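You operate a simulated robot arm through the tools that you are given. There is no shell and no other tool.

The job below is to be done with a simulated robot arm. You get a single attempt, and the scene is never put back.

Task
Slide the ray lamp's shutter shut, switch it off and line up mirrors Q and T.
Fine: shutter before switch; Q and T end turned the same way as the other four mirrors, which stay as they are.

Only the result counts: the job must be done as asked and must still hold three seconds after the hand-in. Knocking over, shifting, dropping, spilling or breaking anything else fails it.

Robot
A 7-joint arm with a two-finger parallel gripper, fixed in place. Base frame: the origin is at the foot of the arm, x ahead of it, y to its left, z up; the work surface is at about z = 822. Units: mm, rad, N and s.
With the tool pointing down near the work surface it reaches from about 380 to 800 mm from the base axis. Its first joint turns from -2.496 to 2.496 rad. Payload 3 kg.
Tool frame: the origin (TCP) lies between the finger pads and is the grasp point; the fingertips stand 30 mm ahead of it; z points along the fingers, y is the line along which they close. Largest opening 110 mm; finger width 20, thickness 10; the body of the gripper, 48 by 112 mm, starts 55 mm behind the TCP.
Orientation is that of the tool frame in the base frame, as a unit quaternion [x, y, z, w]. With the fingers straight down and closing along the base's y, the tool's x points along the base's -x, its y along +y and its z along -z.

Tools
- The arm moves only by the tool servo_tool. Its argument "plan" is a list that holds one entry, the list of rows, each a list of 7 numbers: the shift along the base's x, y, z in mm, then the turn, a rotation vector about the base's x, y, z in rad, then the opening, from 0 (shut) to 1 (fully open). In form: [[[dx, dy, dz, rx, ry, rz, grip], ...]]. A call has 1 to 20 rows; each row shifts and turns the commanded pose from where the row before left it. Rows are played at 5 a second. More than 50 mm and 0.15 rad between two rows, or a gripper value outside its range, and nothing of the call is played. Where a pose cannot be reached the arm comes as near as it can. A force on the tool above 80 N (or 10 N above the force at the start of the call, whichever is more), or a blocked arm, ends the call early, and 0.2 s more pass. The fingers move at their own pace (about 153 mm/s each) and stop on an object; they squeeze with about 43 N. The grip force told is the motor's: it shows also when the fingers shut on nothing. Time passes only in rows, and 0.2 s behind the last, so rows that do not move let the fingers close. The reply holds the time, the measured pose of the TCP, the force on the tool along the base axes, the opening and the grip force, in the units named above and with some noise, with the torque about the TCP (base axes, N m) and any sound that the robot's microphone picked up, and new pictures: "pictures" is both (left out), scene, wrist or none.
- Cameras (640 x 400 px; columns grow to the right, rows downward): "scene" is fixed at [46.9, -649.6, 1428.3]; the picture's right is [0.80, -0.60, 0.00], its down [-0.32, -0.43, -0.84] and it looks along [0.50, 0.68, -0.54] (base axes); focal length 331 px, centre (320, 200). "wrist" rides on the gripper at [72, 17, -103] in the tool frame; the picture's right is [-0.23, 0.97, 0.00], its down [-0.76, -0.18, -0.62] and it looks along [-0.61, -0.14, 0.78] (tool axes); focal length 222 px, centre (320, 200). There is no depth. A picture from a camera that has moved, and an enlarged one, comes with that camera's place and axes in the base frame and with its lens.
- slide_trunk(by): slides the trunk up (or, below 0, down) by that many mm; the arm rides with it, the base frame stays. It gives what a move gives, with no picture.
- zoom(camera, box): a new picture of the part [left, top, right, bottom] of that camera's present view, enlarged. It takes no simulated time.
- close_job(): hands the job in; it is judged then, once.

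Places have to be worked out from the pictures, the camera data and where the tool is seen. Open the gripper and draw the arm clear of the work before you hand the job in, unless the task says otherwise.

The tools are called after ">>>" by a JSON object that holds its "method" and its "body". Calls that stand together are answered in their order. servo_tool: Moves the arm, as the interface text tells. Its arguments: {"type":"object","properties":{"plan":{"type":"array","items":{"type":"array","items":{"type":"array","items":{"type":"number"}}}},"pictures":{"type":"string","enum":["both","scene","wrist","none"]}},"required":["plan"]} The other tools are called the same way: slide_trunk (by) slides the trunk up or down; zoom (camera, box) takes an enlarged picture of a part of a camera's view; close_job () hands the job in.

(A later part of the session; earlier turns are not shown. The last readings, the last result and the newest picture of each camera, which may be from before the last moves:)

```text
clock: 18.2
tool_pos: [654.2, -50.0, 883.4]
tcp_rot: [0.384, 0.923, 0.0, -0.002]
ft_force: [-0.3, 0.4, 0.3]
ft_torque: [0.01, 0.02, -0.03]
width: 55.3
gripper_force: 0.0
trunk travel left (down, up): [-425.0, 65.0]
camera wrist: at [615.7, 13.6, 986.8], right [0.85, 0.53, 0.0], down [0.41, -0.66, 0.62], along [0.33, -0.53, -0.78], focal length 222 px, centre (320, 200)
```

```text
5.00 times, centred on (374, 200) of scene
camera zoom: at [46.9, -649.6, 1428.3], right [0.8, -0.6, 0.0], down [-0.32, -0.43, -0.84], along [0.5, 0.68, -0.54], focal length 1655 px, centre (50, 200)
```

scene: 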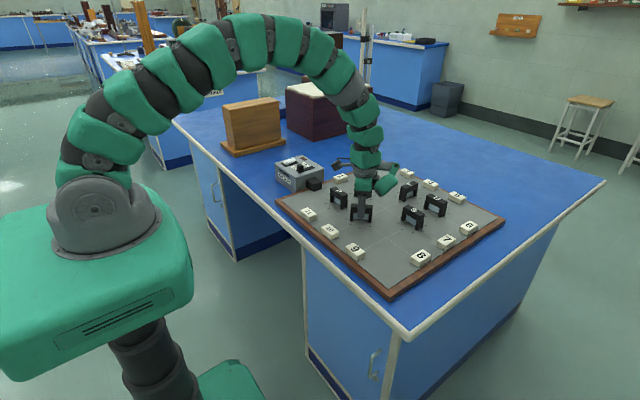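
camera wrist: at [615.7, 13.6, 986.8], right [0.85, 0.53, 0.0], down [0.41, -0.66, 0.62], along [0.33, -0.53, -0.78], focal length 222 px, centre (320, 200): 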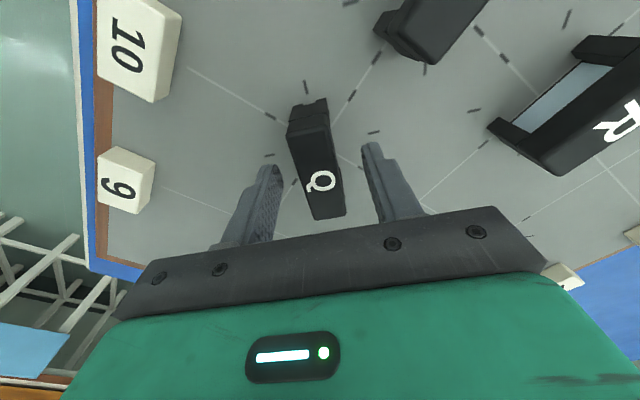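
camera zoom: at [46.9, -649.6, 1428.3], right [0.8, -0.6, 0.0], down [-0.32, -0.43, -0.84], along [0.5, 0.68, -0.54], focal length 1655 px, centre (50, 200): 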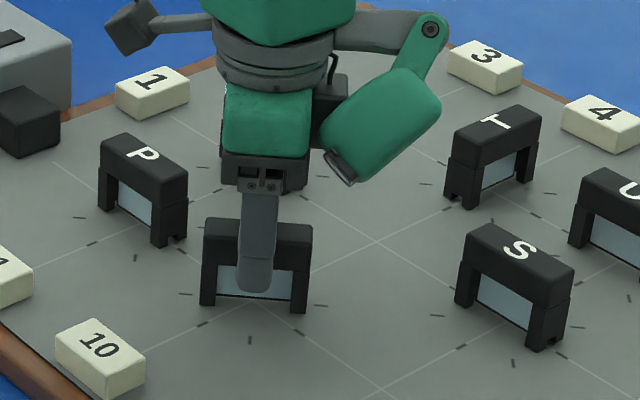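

Q looks centred between the pads to about 1 mm. I close to 27 mm first to check the gap on each side before squeezing.

>>> {"method": "servo_tool", "body": {"plan": [[[0, 0, 0, 0, 0, 0, 0.3], [0, 0, 0, 0, 0, 0, 0.25], [0, 0, 0, 0, 0, 0, 0.25]]], "pictures": "wrist"}}

>>> {"method": "zoom", "body": {"camera": "wrist", "box": [240, 90, 400, 190]}}

>>> {"method": "zoom", "body": {"camera": "scene", "box": [330, 180, 394, 220]}}

```text
clock: 19.0
tool_pos: [656.0, -49.4, 883.3]
tcp_rot: [0.383, 0.924, 0.0, 0.0]
ft_force: [-0.1, 1.0, -0.1]
ft_torque: [-0.01, 0.0, 0.02]
width: 27.4
gripper_force: 0.1
trunk travel left (down, up): [-425.0, 65.0]
camera wrist: at [615.8, 13.6, 987.1], right [0.85, 0.53, 0.0], down [0.41, -0.66, 0.62], along [0.33, -0.53, -0.78], focal length 222 px, centre (320, 200)
```

wrist: 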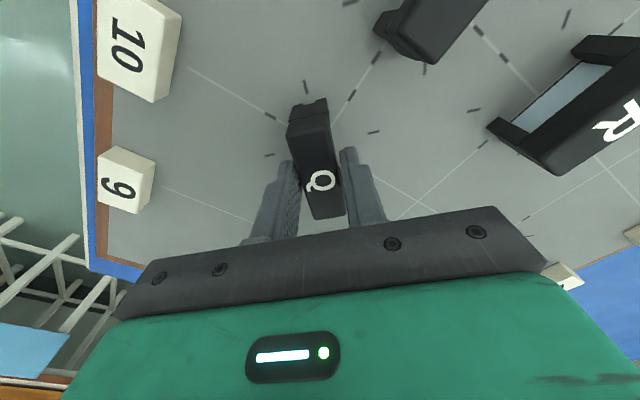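

```text
4.00 times, centred on (320, 140) of wrist
camera zoom: at [615.8, 13.6, 987.1], right [0.85, 0.53, 0.0], down [0.41, -0.66, 0.62], along [0.33, -0.53, -0.78], focal length 888 px, centre (320, 440)
```

zoom: 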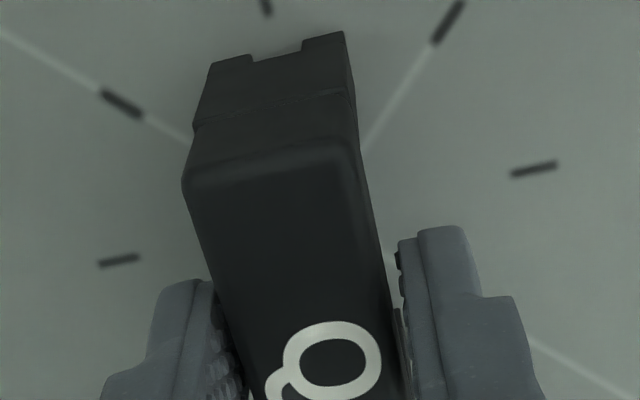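

```text
10.00 times, centred on (362, 200) of scene
camera zoom: at [46.9, -649.6, 1428.3], right [0.8, -0.6, 0.0], down [-0.32, -0.43, -0.84], along [0.5, 0.68, -0.54], focal length 3310 px, centre (-100, 200)
```

zoom: 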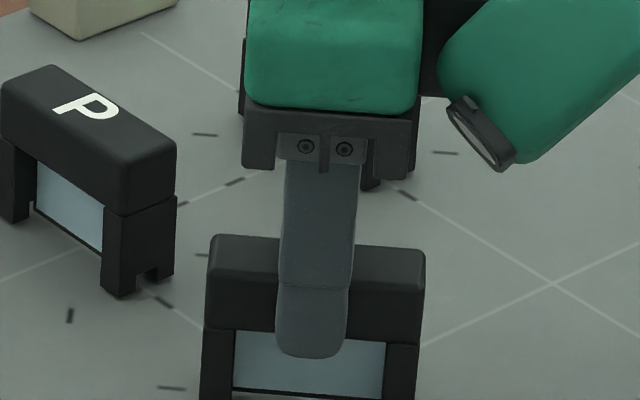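

The gaps on both sides look small and about equal. I squeeze now and watch the width and side forces.

>>> {"method": "servo_tool", "body": {"plan": [[[0, 0, 0, 0, 0, 0, 0.22], [0, 0, 0, 0, 0, 0, 0.18], [0, 0, 0, 0, 0, 0, 0.1], [0, 0, 0, 0, 0, 0, 0.1]]], "pictures": "wrist"}}

>>> {"method": "zoom", "body": {"camera": "scene", "box": [310, 160, 438, 240]}}

```text
clock: 20.0
tool_pos: [653.6, -49.8, 882.8]
tcp_rot: [0.384, 0.923, 0.0, 0.0]
ft_force: [-2.5, -3.3, -1.0]
ft_torque: [0.02, 0.01, 0.01]
width: 23.9
gripper_force: 45.0
trunk travel left (down, up): [-425.0, 65.0]
camera wrist: at [615.6, 13.4, 987.1], right [0.85, 0.53, 0.0], down [0.41, -0.66, 0.62], along [0.33, -0.53, -0.78], focal length 222 px, centre (320, 200)
```

wrist: 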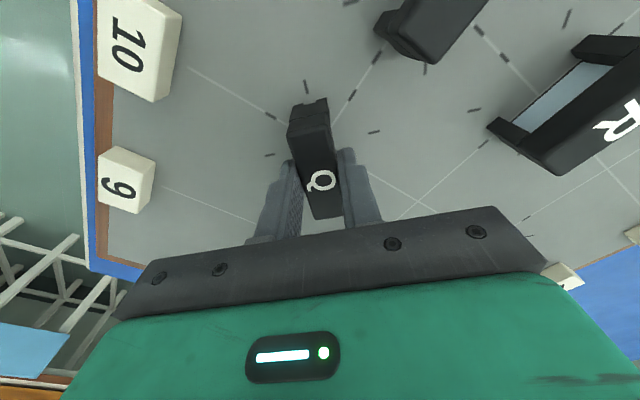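

```text
5.00 times, centred on (374, 200) of scene
camera zoom: at [46.9, -649.6, 1428.3], right [0.8, -0.6, 0.0], down [-0.32, -0.43, -0.84], along [0.5, 0.68, -0.54], focal length 1655 px, centre (50, 200)
```

zoom: 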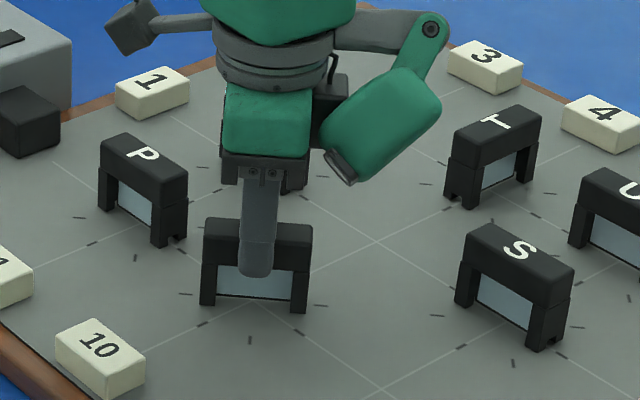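

Q is gripped (width 23.9 mm) with only ~4 N side force. I begin the −45° turn slowly with a small test turn, watching force and torque.

>>> {"method": "servo_tool", "body": {"plan": [[[-0.3, -0.3, 0, 0, 0, -0.04, 0.1], [0, 0, 0, 0, 0, -0.05, 0.1], [0, 0, 0, 0, 0, -0.05, 0.1], [0, 0, 0, 0, 0, -0.05, 0.1]]], "pictures": "wrist"}}

>>> {"method": "zoom", "body": {"camera": "scene", "box": [310, 160, 438, 240]}}

```text
clock: 21.0
tool_pos: [654.6, -50.9, 883.4]
tcp_rot: [0.469, 0.883, 0.0, 0.0]
ft_force: [4.1, -1.2, 6.1]
ft_torque: [0.87, 0.61, 0.02]
width: 23.6
gripper_force: 45.1
trunk travel left (down, up): [-425.0, 65.0]
camera wrist: at [628.2, 19.7, 987.0], right [0.93, 0.36, 0.0], down [0.28, -0.73, 0.62], along [0.22, -0.58, -0.78], focal length 222 px, centre (320, 200)
```

wrist: 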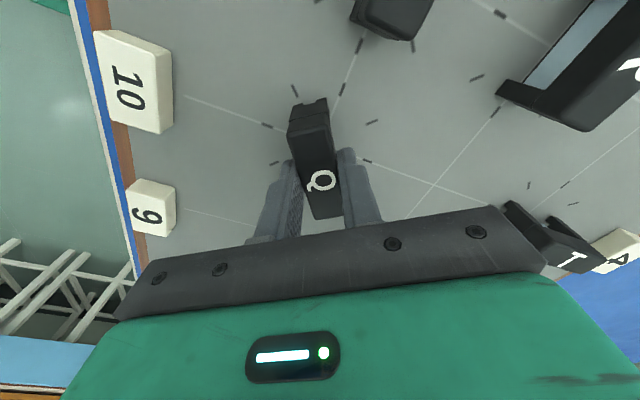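

```text
5.00 times, centred on (374, 200) of scene
camera zoom: at [46.9, -649.6, 1428.3], right [0.8, -0.6, 0.0], down [-0.32, -0.43, -0.84], along [0.5, 0.68, -0.54], focal length 1655 px, centre (50, 200)
```

zoom: 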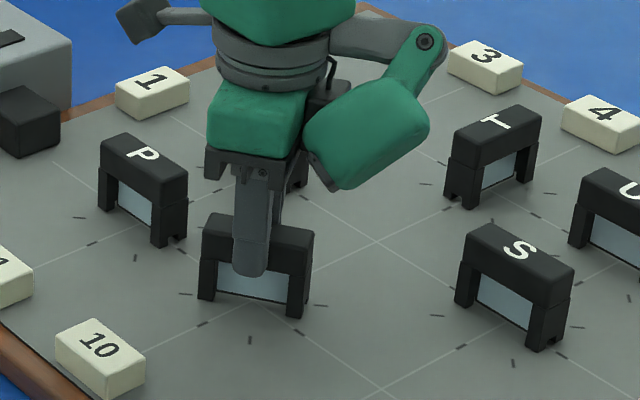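

Q turns together with the grip with only slight forces. I continue the rest of the −45° turn.

>>> {"method": "servo_tool", "body": {"plan": [[[0, 0, 0, 0, 0, -0.06, 0.1], [0, 0, 0, 0, 0, -0.06, 0.1], [0, 0, 0, 0, 0, -0.06, 0.1], [0, 0, 0, 0, 0, -0.06, 0.1], [0, 0, 0, 0, 0, -0.06, 0.1]]], "pictures": "none"}}

>>> {"method": "servo_tool", "body": {"plan": [[[0, 0, 0, 0, 0, -0.06, 0.1], [0, 0, 0, 0, 0, -0.06, 0.1], [0, 0, 0, 0, 0, -0.06, 0.1], [0, 0, 0, 0, 0, -0.06, 0.1], [0, 0, 0, 0, 0, -0.0554, 0.1], [0, 0, 0, 0, 0, 0, 0.1]]]}}

>>> {"method": "zoom", "body": {"camera": "scene", "box": [310, 160, 438, 240]}}

>>> {"method": "zoom", "body": {"camera": "wrist", "box": [200, 50, 440, 200]}}

```text
clock: 22.2
tool_pos: [654.9, -49.6, 884.6]
tcp_rot: [0.596, 0.803, 0.001, -0.001]
ft_force: [12.3, 5.0, 10.8]
ft_torque: [1.03, 0.01, 0.0]
width: 23.6
gripper_force: 45.1
trunk travel left (down, up): [-425.0, 65.0]
```

```text
clock: 23.6
tool_pos: [655.5, -50.3, 883.3]
tcp_rot: [0.708, 0.707, 0.002, 0.001]
ft_force: [19.8, 5.3, 19.0]
ft_torque: [-0.87, -0.39, 0.01]
width: 23.8
gripper_force: 44.8
trunk travel left (down, up): [-425.0, 65.0]
camera wrist: at [671.8, 22.8, 986.9], right [0.97, -0.23, 0.0], down [-0.18, -0.76, 0.62], along [-0.14, -0.61, -0.78], focal length 222 px, centre (320, 200)
```

scene: 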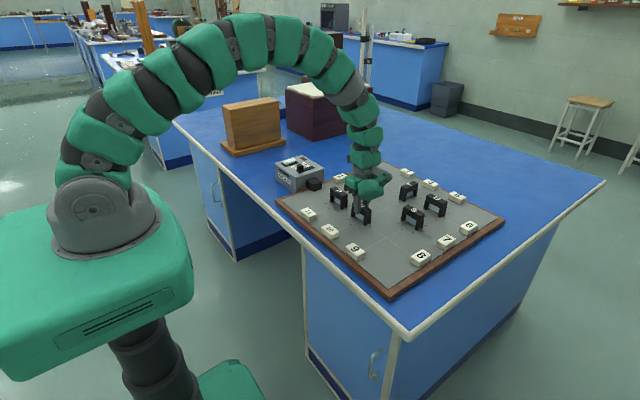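
wrist: 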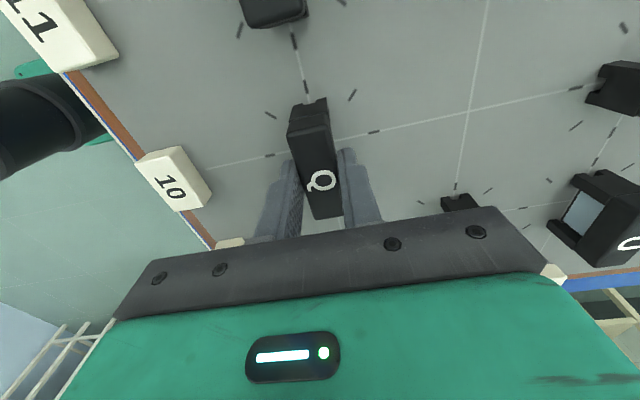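

```text
5.00 times, centred on (374, 200) of scene
camera zoom: at [46.9, -649.6, 1428.3], right [0.8, -0.6, 0.0], down [-0.32, -0.43, -0.84], along [0.5, 0.68, -0.54], focal length 1655 px, centre (50, 200)
```

zoom: 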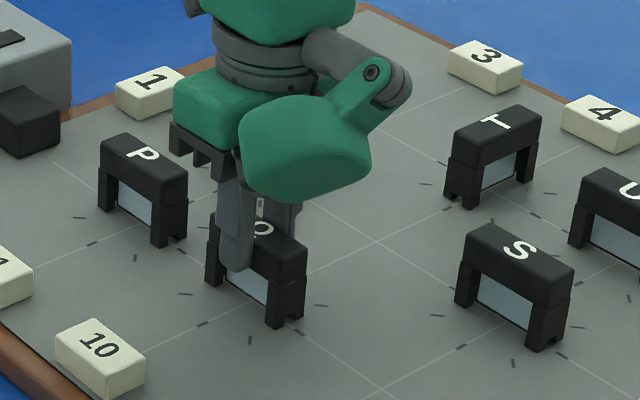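

```text
2.67 times, centred on (320, 125) of wrist
camera zoom: at [671.8, 22.8, 986.9], right [0.97, -0.23, 0.0], down [-0.18, -0.76, 0.62], along [-0.14, -0.61, -0.78], focal length 592 px, centre (320, 400)
```

zoom: 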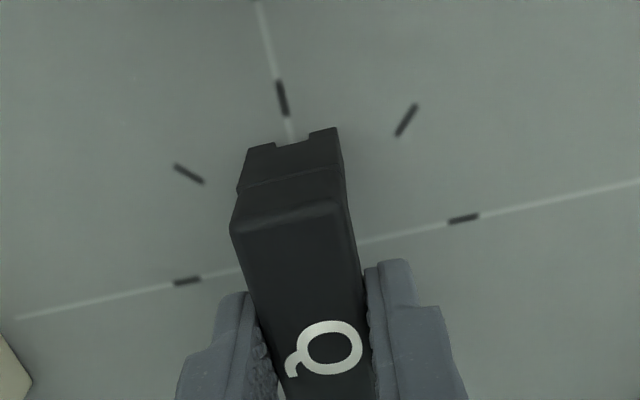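

Q now faces like the rest, but there's ~20 N of strain on the grip (in +x and +z on the tool). I relieve it by shifting the command slightly toward +x and +z before letting go.

>>> {"method": "servo_tool", "body": {"plan": [[[0.5, 0.1, 0.5, 0, 0, 0, 0.1], [0.5, 0.1, 0.5, 0, 0, 0, 0.1], [0, 0, 0, 0, 0, 0, 0.1]]], "pictures": "none"}}

```text
clock: 24.4
tool_pos: [654.9, -50.0, 883.6]
tcp_rot: [0.707, 0.707, -0.001, -0.001]
ft_force: [13.5, 2.4, 10.0]
ft_torque: [-0.37, -0.72, 0.05]
width: 23.7
gripper_force: 44.6
trunk travel left (down, up): [-425.0, 65.0]
```

The forces fall as expected (~7–9 N per mm), so I shift a bit more in the same sense.

>>> {"method": "servo_tool", "body": {"plan": [[[1.0, 0.2, 0.6, 0, 0, 0, 0.1], [1.0, 0.1, 0.5, 0, 0, 0, 0.1], [0, 0, 0, 0, 0, 0, 0.1]]], "pictures": "none"}}

```text
clock: 25.2
tool_pos: [655.2, -49.6, 883.5]
tcp_rot: [0.708, 0.707, -0.002, -0.002]
ft_force: [-8.8, 2.1, -10.5]
ft_torque: [-0.2, -0.56, 0.04]
width: 23.9
gripper_force: 45.0
trunk travel left (down, up): [-425.0, 65.0]
```

Slightly overshot; I step back by about 0.8 mm in x and 0.55 mm in z.

>>> {"method": "servo_tool", "body": {"plan": [[[-0.8, 0.2, -0.55, 0, 0, 0, 0.1], [0, 0, 0, 0, 0, 0, 0.1]]], "pictures": "none"}}

```text
clock: 25.8
tool_pos: [655.2, -50.2, 883.3]
tcp_rot: [0.708, 0.707, -0.003, -0.002]
ft_force: [-16.8, -1.6, -18.8]
ft_torque: [-0.03, -0.27, 0.05]
width: 24.4
gripper_force: 45.1
trunk travel left (down, up): [-425.0, 65.0]
```

The force keeps drifting after the command, so there's lag in the arm's control. I hold still for a moment to see where it settles.

>>> {"method": "servo_tool", "body": {"plan": [[[0, 0, 0, 0, 0, 0, 0.1], [0, 0, 0, 0, 0, 0, 0.1], [0, 0, 0, 0, 0, 0, 0.1]]], "pictures": "none"}}

```text
clock: 26.6
tool_pos: [655.6, -50.9, 882.8]
tcp_rot: [0.707, 0.707, -0.002, -0.001]
ft_force: [-26.9, -4.6, -31.0]
ft_torque: [-0.34, -0.09, 0.07]
width: 23.8
gripper_force: 45.2
trunk travel left (down, up): [-425.0, 65.0]
```

Force is integrating because the command sits ~1–1.5 mm off the held position. I shift the command back to unwind it.

>>> {"method": "servo_tool", "body": {"plan": [[[-1.2, -0.4, -1.0, 0, 0, 0, 0.1], [-0.6, -0.3, -0.6, 0, 0, 0, 0.1]]], "pictures": "none"}}

```text
clock: 27.2
tool_pos: [655.1, -49.9, 884.2]
tcp_rot: [0.707, 0.707, 0.0, 0.0]
ft_force: [-15.9, 0.3, -19.9]
ft_torque: [0.53, 0.53, 0.01]
width: 23.8
gripper_force: 45.1
trunk travel left (down, up): [-425.0, 65.0]
```

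It's recovering; I hold still to see the trend.

>>> {"method": "servo_tool", "body": {"plan": [[[0, 0, 0, 0, 0, 0, 0.1], [0, 0, 0, 0, 0, 0, 0.1]]], "pictures": "none"}}

```text
clock: 27.8
tool_pos: [654.0, -50.2, 882.8]
tcp_rot: [0.708, 0.706, 0.0, 0.0]
ft_force: [-11.4, 0.8, -14.1]
ft_torque: [0.95, 0.21, 0.04]
width: 24.1
gripper_force: 45.3
trunk travel left (down, up): [-425.0, 65.0]
```

It drifts back toward zero at ~8–10 N per second; I wait about 1.2 s more.

>>> {"method": "servo_tool", "body": {"plan": [[[0, 0, 0, 0, 0, 0, 0.1], [0, 0, 0, 0, 0, 0, 0.1], [0, 0, 0, 0, 0, 0, 0.1], [0, 0, 0, 0, 0, 0, 0.1], [0, 0, 0, 0, 0, 0, 0.1]]], "pictures": "none"}}

```text
clock: 29.0
tool_pos: [654.8, -50.2, 884.0]
tcp_rot: [0.707, 0.707, 0.0, -0.001]
ft_force: [-1.8, 0.9, -2.4]
ft_torque: [0.26, 0.09, 0.0]
width: 24.0
gripper_force: 44.6
trunk travel left (down, up): [-425.0, 65.0]
```

Forces are now near zero, so I open the fingers to release Q and check its orientation.

>>> {"method": "servo_tool", "body": {"plan": [[[0, 0, 0, 0, 0, 0, 0.26], [0, 0, 0, 0, 0, 0, 0.4], [0, 0, 0, 0, 0, 0, 0.5], [0, 0, 0, 0, 0, 0, 0.5]]]}}

>>> {"method": "zoom", "body": {"camera": "wrist", "box": [200, 50, 440, 200]}}

>>> {"method": "zoom", "body": {"camera": "scene", "box": [310, 160, 438, 240]}}

```text
clock: 30.0
tool_pos: [654.9, -49.3, 882.8]
tcp_rot: [0.708, 0.706, -0.001, -0.001]
ft_force: [-0.1, -0.4, 0.5]
ft_torque: [0.0, 0.0, -0.03]
width: 55.0
gripper_force: 0.0
trunk travel left (down, up): [-425.0, 65.0]
camera wrist: at [671.5, 22.5, 986.6], right [0.97, -0.23, 0.0], down [-0.18, -0.76, 0.62], along [-0.14, -0.61, -0.78], focal length 222 px, centre (320, 200)
```

scene: 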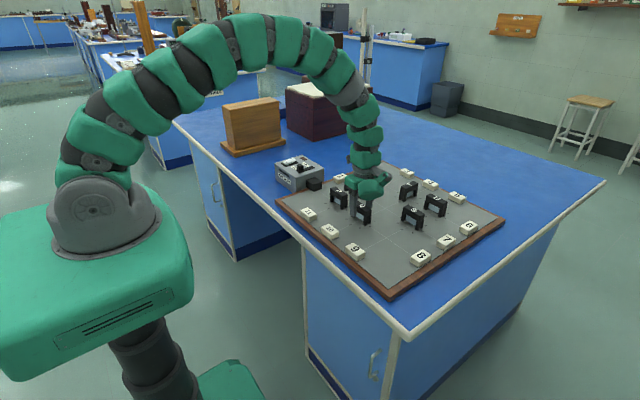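
wrist: 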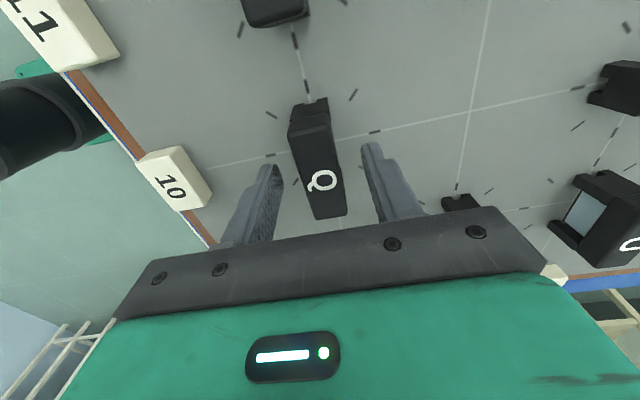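

```text
2.67 times, centred on (320, 125) of wrist
camera zoom: at [671.5, 22.5, 986.6], right [0.97, -0.23, 0.0], down [-0.18, -0.76, 0.62], along [-0.14, -0.61, -0.78], focal length 592 px, centre (320, 400)
```

zoom: 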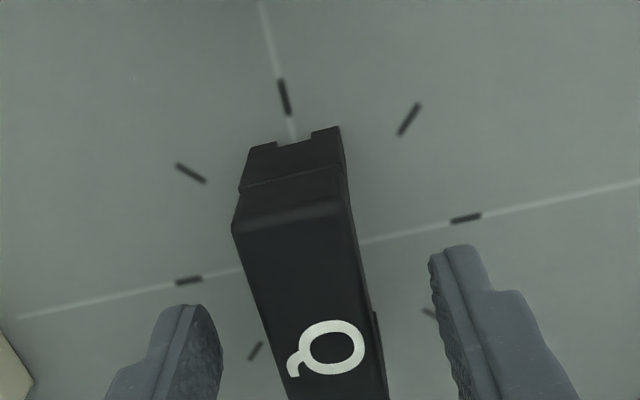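

```text
5.00 times, centred on (374, 200) of scene
camera zoom: at [46.9, -649.6, 1428.3], right [0.8, -0.6, 0.0], down [-0.32, -0.43, -0.84], along [0.5, 0.68, -0.54], focal length 1655 px, centre (50, 200)
```

zoom: 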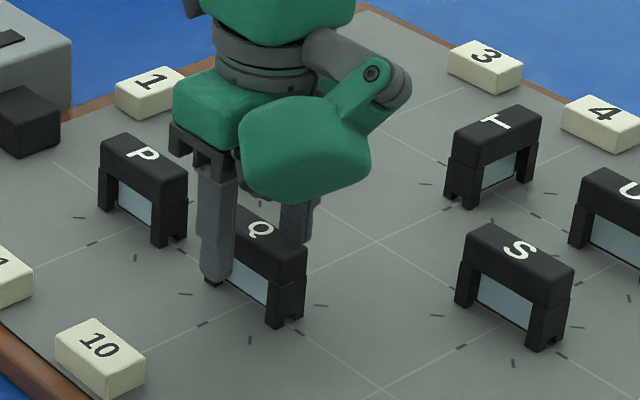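

Q's leg notch now lines up with the grid line and tick along y, matching its neighbours. I lift, turn the tool back to yaw 0 and move out toward T (judged at about (872,−49)) to test the reach.

>>> {"method": "servo_tool", "body": {"plan": [[[0, 0, 25, 0, 0, 0, 0.5], [0, 0, 35, 0, 0, 0, 0.5], [0, 0, 40, 0, 0, 0, 0.5], [0, 0, 20, 0, 0, 0, 0.5], [12, 0, 0, 0, 0, 0.1309, 0.5], [12, 0, 0, 0, 0, 0.1309, 0.5], [12, 0, 0, 0, 0, 0.1309, 0.5], [12, 0, 0, 0, 0, 0.1309, 0.5], [12, 0, 0, 0, 0, 0.1309, 0.5], [12, 0, 0, 0, 0, 0.1309, 0.5], [12, 0, 0, 0, 0, 0.1309, 0.5], [12, 0, 0, 0, 0, 0.1309, 0.5], [12, 0, 0, 0, 0, 0.1309, 0.5], [12, 0, 0, 0, 0, 0.1309, 0.5], [12, 0, 0, 0, 0, 0.1309, 0.5], [12, 0, 0, 0, 0, 0.1309, 0.5], [0, 0, 0, 0, 0, 0, 0.5]]]}}

>>> {"method": "zoom", "body": {"camera": "wrist", "box": [160, 30, 480, 230]}}

>>> {"method": "zoom", "body": {"camera": "scene", "box": [310, 160, 470, 260]}}

```text
clock: 33.6
tool_pos: [798.4, -51.7, 1001.4]
tcp_rot: [0.0, 1.0, 0.0, 0.0]
ft_force: [0.5, 0.1, -0.6]
ft_torque: [-0.02, -0.04, -0.01]
width: 55.1
gripper_force: 0.0
trunk travel left (down, up): [-425.0, 65.0]
camera wrist: at [726.2, -33.6, 1105.7], right [0.23, 0.97, 0.0], down [0.76, -0.18, 0.62], along [0.61, -0.14, -0.78], focal length 222 px, centre (320, 200)
```

scene: 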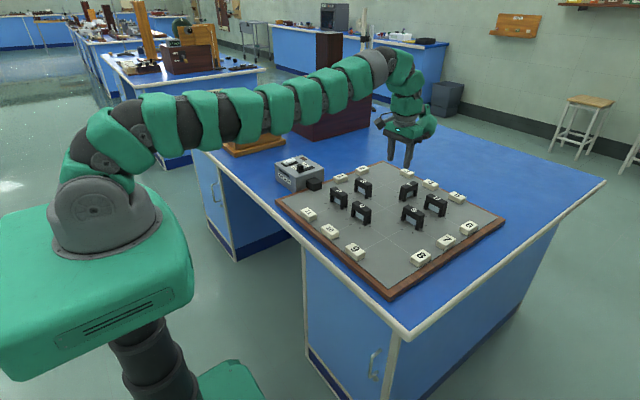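
wrist: 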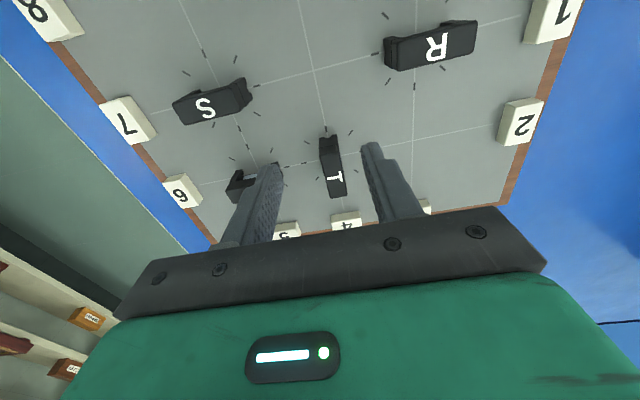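

```text
2.00 times, centred on (320, 130) of wrist
camera zoom: at [726.2, -33.6, 1105.7], right [0.23, 0.97, 0.0], down [0.76, -0.18, 0.62], along [0.61, -0.14, -0.78], focal length 444 px, centre (320, 340)
```

zoom: 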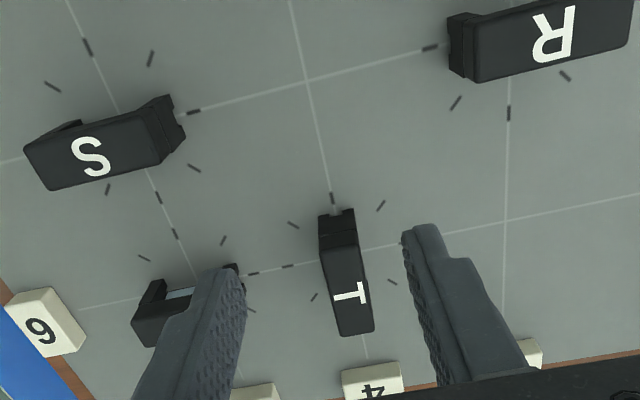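

```text
4.00 times, centred on (390, 210) of scene
camera zoom: at [46.9, -649.6, 1428.3], right [0.8, -0.6, 0.0], down [-0.32, -0.43, -0.84], along [0.5, 0.68, -0.54], focal length 1324 px, centre (40, 160)
```

zoom: 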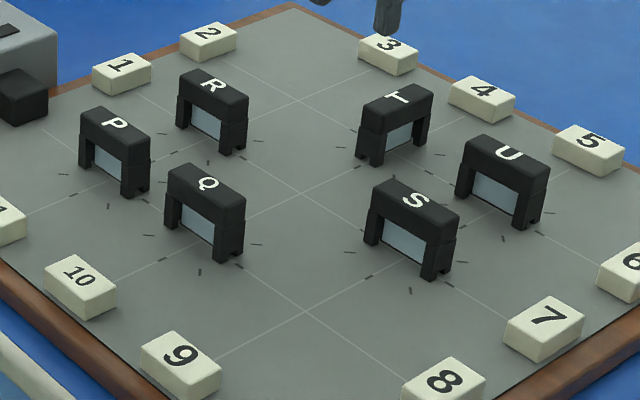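

Q matches P/R/S/U in the scene view. T's top centre comes out at about (871,−50) with its axis along x. I lower to z≈950 and step outward to see how far the arm reaches with the tool vertical.

>>> {"method": "servo_tool", "body": {"plan": [[[0, 0, -25, 0, 0, 0, 0.5], [0, 0, -25, 0, 0, 0, 0.5], [12, 0, 0, 0, 0, 0, 0.5], [12, 0, 0, 0, 0, 0, 0.5], [12, 0, 0, 0, 0, 0, 0.5], [12, 0, 0, 0, 0, 0, 0.5], [12, 0, 0, 0, 0, 0, 0.5], [12, 0, 0, 0, 0, 0, 0.5], [0, 0, 0, 0, 0, 0, 0.5], [0, 0, 0, 0, 0, 0, 0.5]]]}}

>>> {"method": "zoom", "body": {"camera": "wrist", "box": [160, 30, 480, 230]}}

```text
clock: 35.8
tool_pos: [799.0, -48.6, 952.3]
tcp_rot: [0.0, 1.0, -0.001, 0.001]
ft_force: [-0.8, 0.1, 0.1]
ft_torque: [0.01, 0.0, 0.01]
width: 55.3
gripper_force: 0.0
out of reach, approached as far as the arm can: row 3, 4, 5, 6, 7, 8
trunk travel left (down, up): [-425.0, 65.0]
camera wrist: at [726.1, -32.6, 1056.5], right [0.23, 0.97, 0.0], down [0.76, -0.18, 0.62], along [0.61, -0.14, -0.78], focal length 222 px, centre (320, 200)
```

scene: 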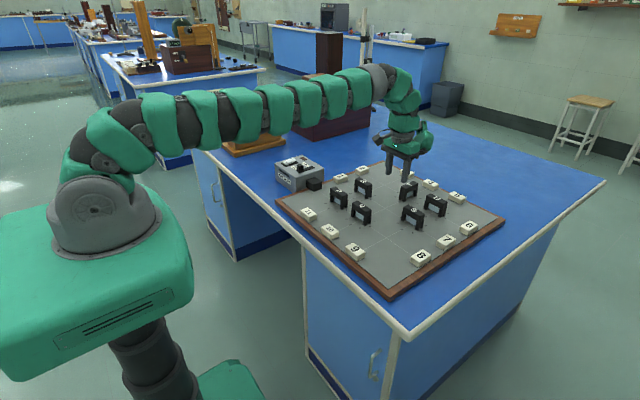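
wrist: 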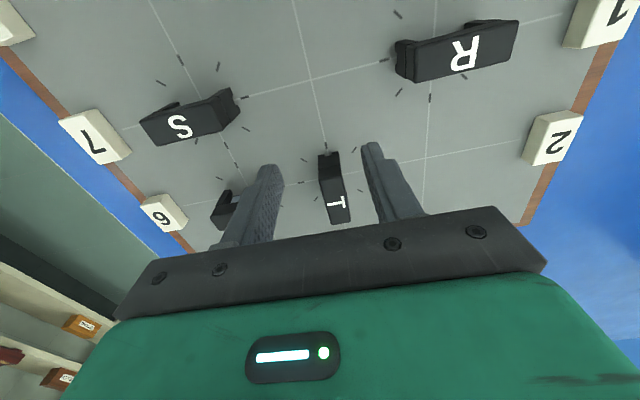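

```text
2.00 times, centred on (320, 130) of wrist
camera zoom: at [726.1, -32.6, 1056.5], right [0.23, 0.97, 0.0], down [0.76, -0.18, 0.62], along [0.61, -0.14, -0.78], focal length 444 px, centre (320, 340)
```

zoom: 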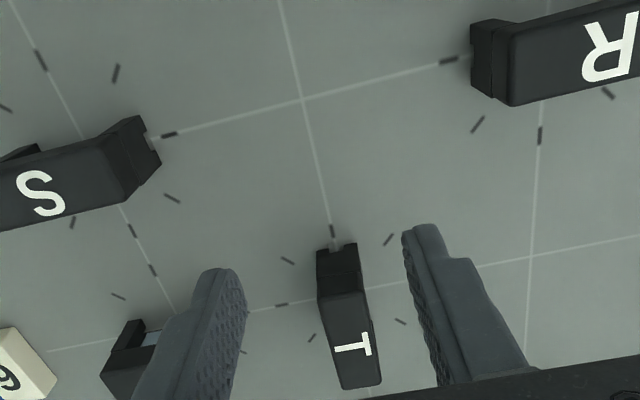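

With the tool vertical the arm stops at x≈799, so T (x≈871) needs the tool tilted outward; a forward lean of ~20° brings it within reach. First I check where the commanded pose stands after the refused rows by moving back 20 mm.

>>> {"method": "servo_tool", "body": {"plan": [[[-20, 0, 10, 0, 0, 0, 0.5], [0, 0, 0, 0, 0, 0, 0.5]]], "pictures": "none"}}

```text
clock: 36.4
tool_pos: [778.5, -50.7, 961.8]
tcp_rot: [0.001, 1.0, 0.0, 0.001]
ft_force: [0.5, -0.4, 0.5]
ft_torque: [0.0, 0.0, 0.03]
width: 55.2
gripper_force: 0.0
trunk travel left (down, up): [-425.0, 65.0]
```

The command was clamped at the reached pose, good. Now I tilt the tool 20° forward (fingers leaning toward +x), shut the fingers and move to about (830,−95) at safe height beside T.

>>> {"method": "servo_tool", "body": {"plan": [[[0, 0, 0, 0, -0.07, 0, 0.3], [0, 0, 0, 0, -0.07, 0, 0], [0, -9, 0, 0, -0.07, 0, 0], [0, -9, 0, 0, -0.07, 0, 0], [0, -9, 0, 0, -0.07, 0, 0], [14, -9, 0, 0, 0, 0, 0], [14, -9, 0, 0, 0, 0, 0], [14, 0, 0, 0, 0, 0, 0], [10, 0, 0, 0, 0, 0, 0], [0, 0, 0, 0, 0, 0, 0]]]}}

>>> {"method": "zoom", "body": {"camera": "wrist", "box": [200, 50, 440, 200]}}

>>> {"method": "zoom", "body": {"camera": "scene", "box": [360, 140, 488, 220]}}

```text
clock: 38.6
tool_pos: [829.1, -96.1, 961.5]
tcp_rot: [0.0, 0.985, 0.0, 0.173]
ft_force: [0.0, 0.1, 0.0]
ft_torque: [0.0, 0.01, 0.01]
width: 0.1
gripper_force: 38.3
trunk travel left (down, up): [-425.0, 65.0]
camera wrist: at [726.7, -78.4, 1034.9], right [0.21, 0.97, 0.08], down [0.5, -0.18, 0.85], along [0.84, -0.14, -0.53], focal length 222 px, centre (320, 200)
```

scene: 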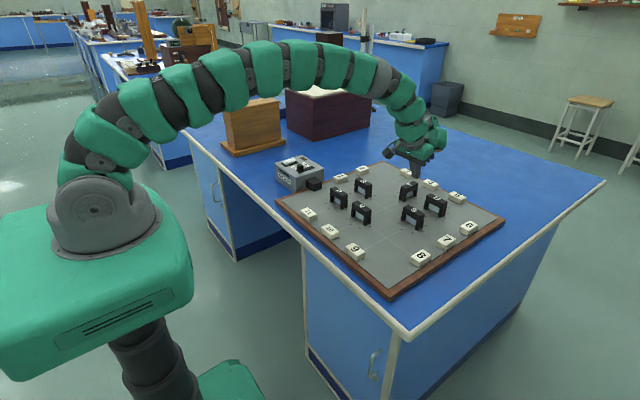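
wrist: 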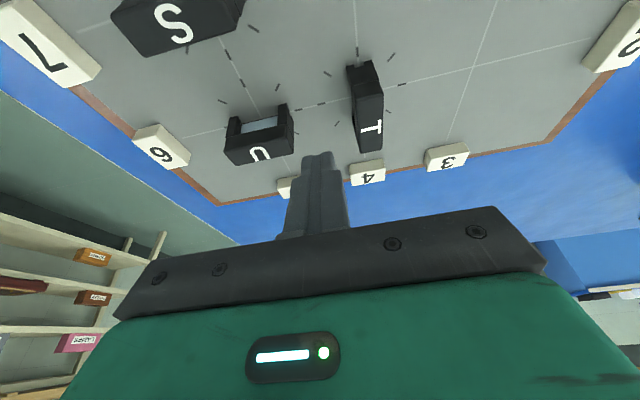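

```text
2.67 times, centred on (320, 125) of wrist
camera zoom: at [726.7, -78.4, 1034.9], right [0.21, 0.97, 0.08], down [0.5, -0.18, 0.85], along [0.84, -0.14, -0.53], focal length 592 px, centre (320, 400)
```

zoom: 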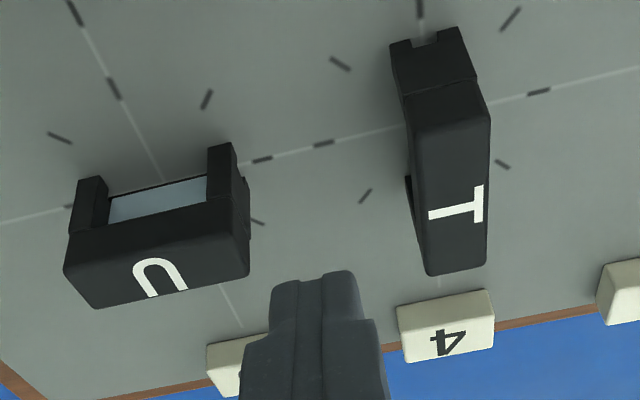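

```text
5.00 times, centred on (424, 180) of scene
camera zoom: at [46.9, -649.6, 1428.3], right [0.8, -0.6, 0.0], down [-0.32, -0.43, -0.84], along [0.5, 0.68, -0.54], focal length 1655 px, centre (-200, 300)
```

zoom: 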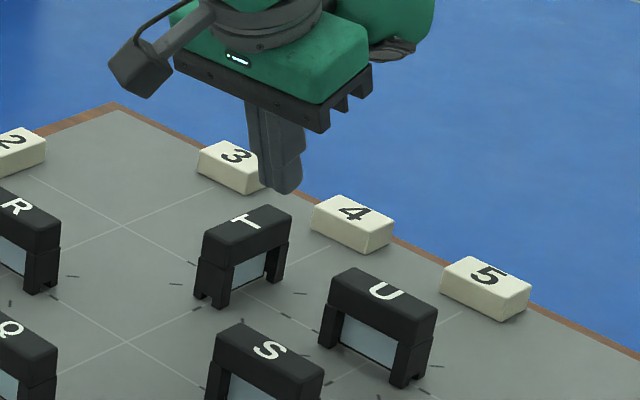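

From here T's centre is again ≈(870,−50.5), U is near (870,−159), so there is a free lane at y≈−95 for the shut fingers. I lower them to z≈884 beside T's near end.

>>> {"method": "servo_tool", "body": {"plan": [[[3, 0, -20, 0, 0, 0, 0], [3, 0, -20, 0, 0, 0, 0], [0, 0, -20, 0, 0, 0, 0], [0, 0, -17, 0, 0, 0, 0], [0, 8, 0, 0, 0, 0, 0], [0, 0, 0, 0, 0, 0, 0]]]}}

>>> {"method": "zoom", "body": {"camera": "wrist", "box": [200, 50, 440, 200]}}

>>> {"method": "zoom", "body": {"camera": "scene", "box": [376, 155, 472, 215]}}

```text
clock: 40.0
tool_pos: [836.7, -87.0, 886.2]
tcp_rot: [0.002, 0.985, 0.001, 0.174]
ft_force: [0.0, -1.1, 0.5]
ft_torque: [-0.01, 0.03, 0.01]
width: 0.0
gripper_force: 37.8
trunk travel left (down, up): [-425.0, 65.0]
camera wrist: at [732.6, -70.3, 958.3], right [0.21, 0.97, 0.08], down [0.5, -0.18, 0.85], along [0.84, -0.14, -0.53], focal length 222 px, centre (320, 200)
```

scene: 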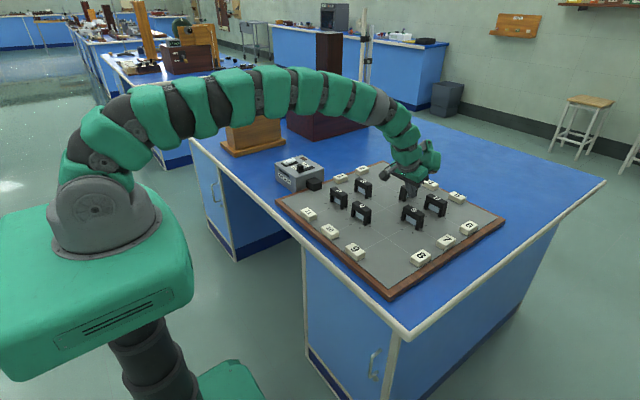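
wrist: 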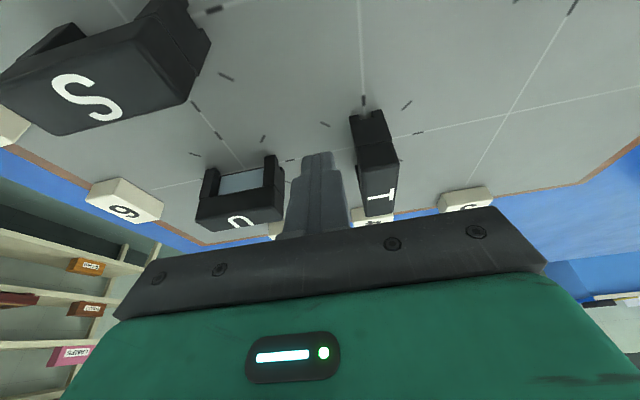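

```text
2.67 times, centred on (320, 125) of wrist
camera zoom: at [732.6, -70.3, 958.3], right [0.21, 0.97, 0.08], down [0.5, -0.18, 0.85], along [0.84, -0.14, -0.53], focal length 592 px, centre (320, 400)
```

zoom: 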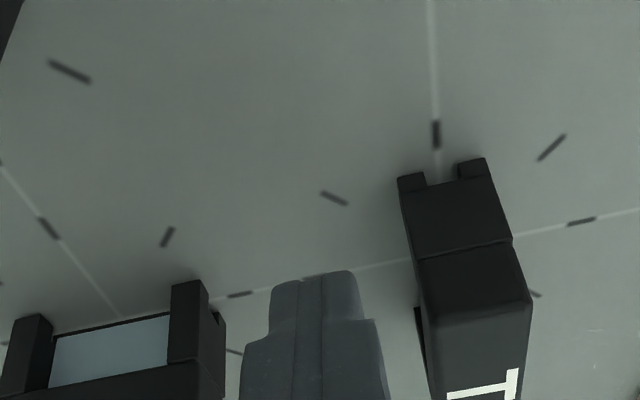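

```text
6.67 times, centred on (424, 185) of scene
camera zoom: at [46.9, -649.6, 1428.3], right [0.8, -0.6, 0.0], down [-0.32, -0.43, -0.84], along [0.5, 0.68, -0.54], focal length 2207 px, centre (-373, 300)
```

zoom: 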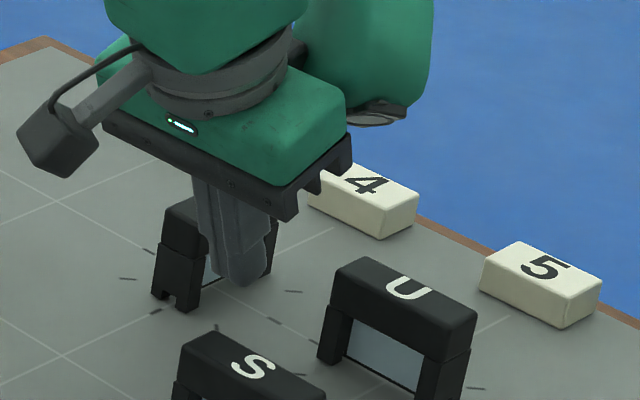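

The finger's +y side is ~14 mm from T's −y face near its near end, as planned. I push in +y with 3 mm rows to start turning T clockwise.

>>> {"method": "servo_tool", "body": {"plan": [[[0, 3, 0, 0, 0, 0, 0], [0, 3, 0, 0, 0, 0, 0], [0, 3, 0, 0, 0, 0, 0], [0, 3, 0, 0, 0, 0, 0], [0, 3, 0, 0, 0, 0, 0], [0, 3, 0, 0, 0, 0, 0], [0, 3, 0, 0, 0, 0, 0]]]}}

>>> {"method": "zoom", "body": {"camera": "wrist", "box": [200, 50, 440, 200]}}

>>> {"method": "zoom", "body": {"camera": "scene", "box": [376, 155, 472, 215]}}

```text
clock: 41.6
tool_pos: [835.5, -66.0, 885.7]
tcp_rot: [0.001, 0.985, 0.0, 0.174]
ft_force: [-1.6, 0.3, 0.5]
ft_torque: [-0.02, 0.01, -0.04]
width: 0.0
gripper_force: 37.7
trunk travel left (down, up): [-425.0, 65.0]
camera wrist: at [732.7, -48.6, 958.1], right [0.21, 0.97, 0.08], down [0.5, -0.18, 0.85], along [0.84, -0.14, -0.53], focal length 222 px, centre (320, 200)
```

scene: 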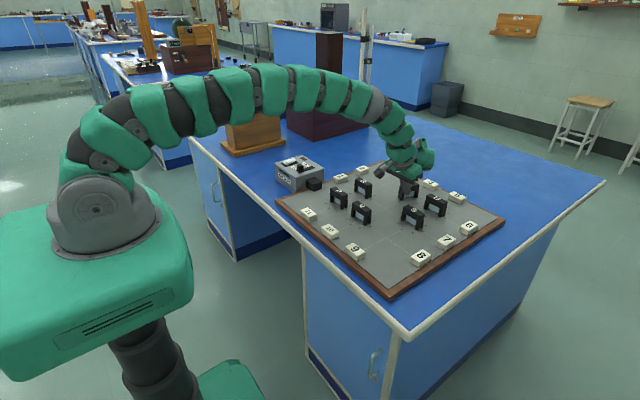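
wrist: 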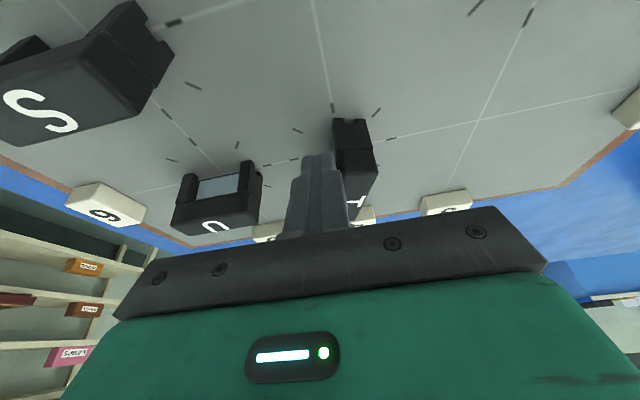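

```text
2.67 times, centred on (320, 125) of wrist
camera zoom: at [732.7, -48.6, 958.1], right [0.21, 0.97, 0.08], down [0.5, -0.18, 0.85], along [0.84, -0.14, -0.53], focal length 592 px, centre (320, 400)
```

zoom: 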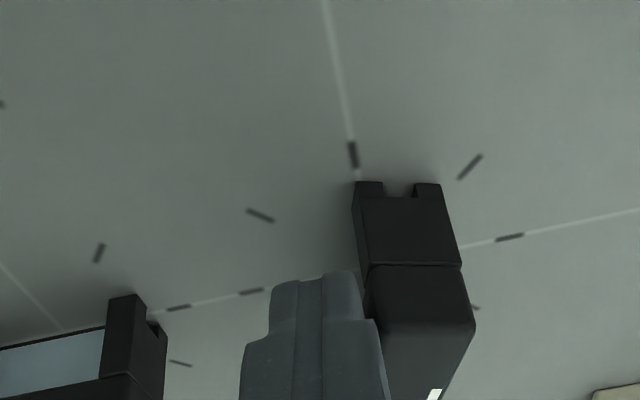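

```text
6.67 times, centred on (424, 185) of scene
camera zoom: at [46.9, -649.6, 1428.3], right [0.8, -0.6, 0.0], down [-0.32, -0.43, -0.84], along [0.5, 0.68, -0.54], focal length 2207 px, centre (-373, 300)
```

zoom: 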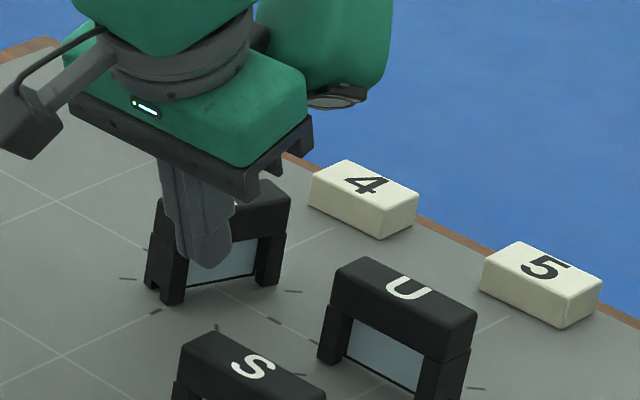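

T turns with the finger (about 20–25° so far) at almost no force. I continue the push by 12 mm more.

>>> {"method": "servo_tool", "body": {"plan": [[[0, 3, 0, 0, 0, 0, 0], [0, 3, 0, 0, 0, 0, 0], [0, 3, 0, 0, 0, 0, 0], [0, 3, 0, 0, 0, 0, 0]]]}}

>>> {"method": "zoom", "body": {"camera": "wrist", "box": [200, 50, 440, 200]}}

>>> {"method": "zoom", "body": {"camera": "scene", "box": [376, 155, 472, 215]}}

```text
clock: 42.6
tool_pos: [835.7, -54.2, 885.8]
tcp_rot: [0.001, 0.985, 0.0, 0.173]
ft_force: [-0.6, -1.1, -0.1]
ft_torque: [-0.03, 0.02, 0.03]
width: 0.0
gripper_force: 37.6
trunk travel left (down, up): [-425.0, 65.0]
camera wrist: at [732.9, -37.1, 958.2], right [0.21, 0.97, 0.08], down [0.5, -0.18, 0.85], along [0.84, -0.14, -0.53], focal length 222 px, centre (320, 200)
```

scene: 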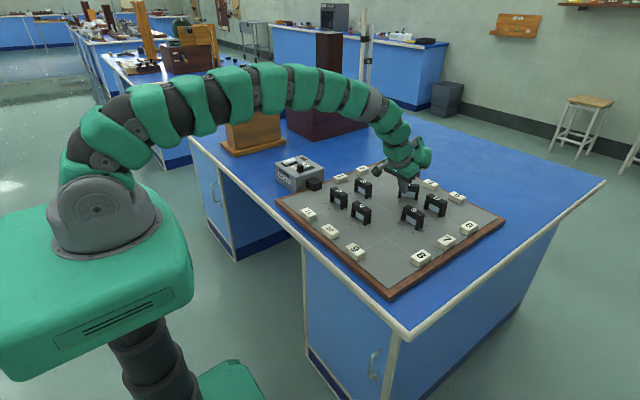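
wrist: 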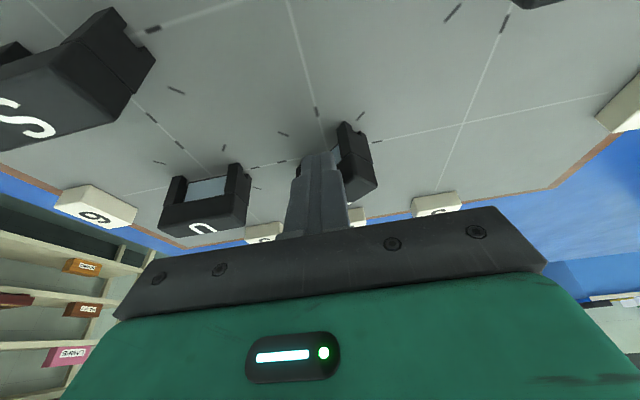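

```text
2.67 times, centred on (320, 125) of wrist
camera zoom: at [732.9, -37.1, 958.2], right [0.21, 0.97, 0.08], down [0.5, -0.18, 0.85], along [0.84, -0.14, -0.53], focal length 592 px, centre (320, 400)
```

zoom: 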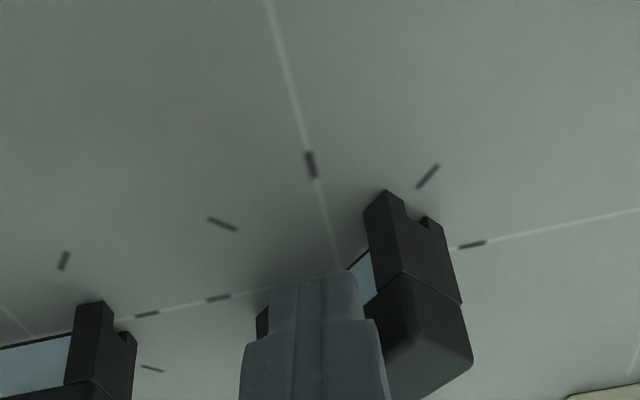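

```text
6.67 times, centred on (424, 185) of scene
camera zoom: at [46.9, -649.6, 1428.3], right [0.8, -0.6, 0.0], down [-0.32, -0.43, -0.84], along [0.5, 0.68, -0.54], focal length 2207 px, centre (-373, 300)
```

zoom: 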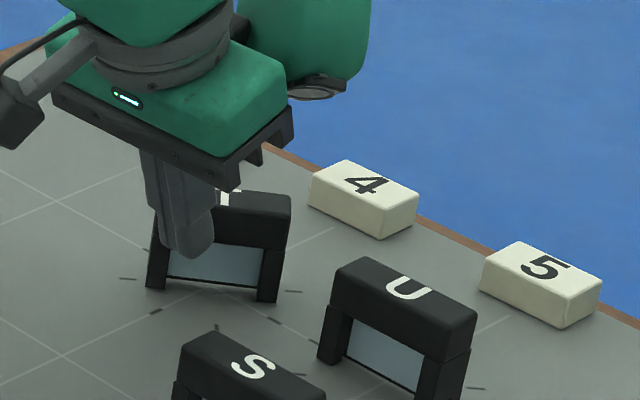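

T is now at roughly −50°. I push 9 mm further in +y to bring it to about −75°.

>>> {"method": "servo_tool", "body": {"plan": [[[0, 3, 0, 0, 0, 0, 0], [0, 3, 0, 0, 0, 0, 0], [0, 3, 0, 0, 0, 0, 0], [0, 0, 0, 0, 0, 0, 0]]]}}

>>> {"method": "zoom", "body": {"camera": "wrist", "box": [200, 50, 440, 200]}}

>>> {"method": "zoom", "body": {"camera": "scene", "box": [376, 155, 472, 215]}}

```text
clock: 43.6
tool_pos: [836.5, -45.3, 886.4]
tcp_rot: [0.0, 0.985, 0.0, 0.173]
ft_force: [-0.1, 0.4, 0.3]
ft_torque: [-0.02, 0.01, 0.02]
width: 0.1
gripper_force: 37.0
trunk travel left (down, up): [-425.0, 65.0]
camera wrist: at [732.6, -27.8, 958.6], right [0.21, 0.97, 0.08], down [0.5, -0.18, 0.85], along [0.84, -0.14, -0.53], focal length 222 px, centre (320, 200)
```

scene: 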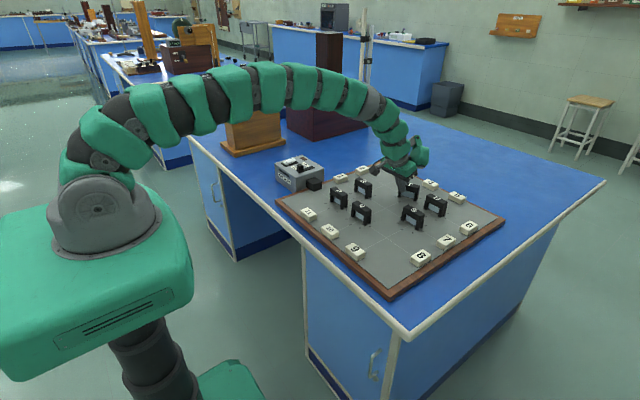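
wrist: 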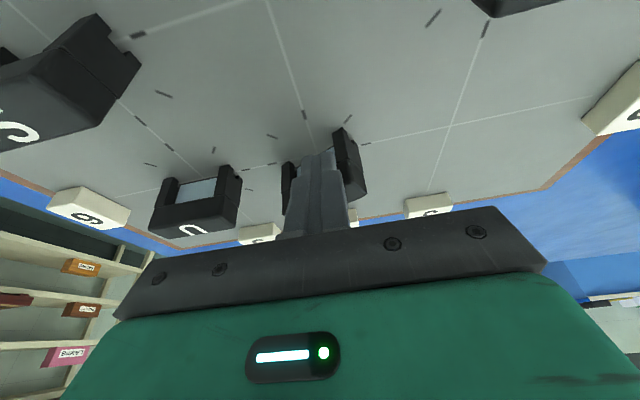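

```text
2.67 times, centred on (320, 125) of wrist
camera zoom: at [732.6, -27.8, 958.6], right [0.21, 0.97, 0.08], down [0.5, -0.18, 0.85], along [0.84, -0.14, -0.53], focal length 592 px, centre (320, 400)
```

zoom: 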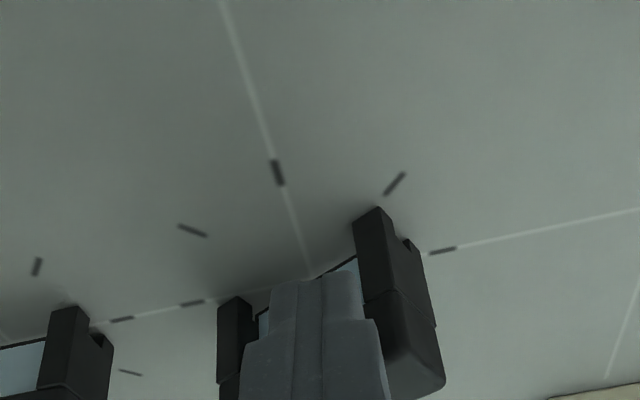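

```text
6.67 times, centred on (424, 185) of scene
camera zoom: at [46.9, -649.6, 1428.3], right [0.8, -0.6, 0.0], down [-0.32, -0.43, -0.84], along [0.5, 0.68, -0.54], focal length 2207 px, centre (-373, 300)
```

zoom: 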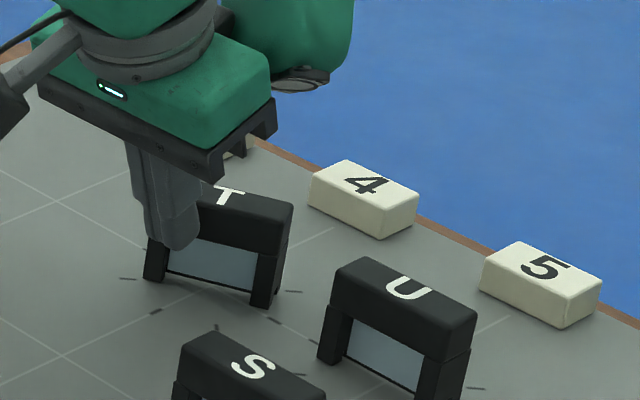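

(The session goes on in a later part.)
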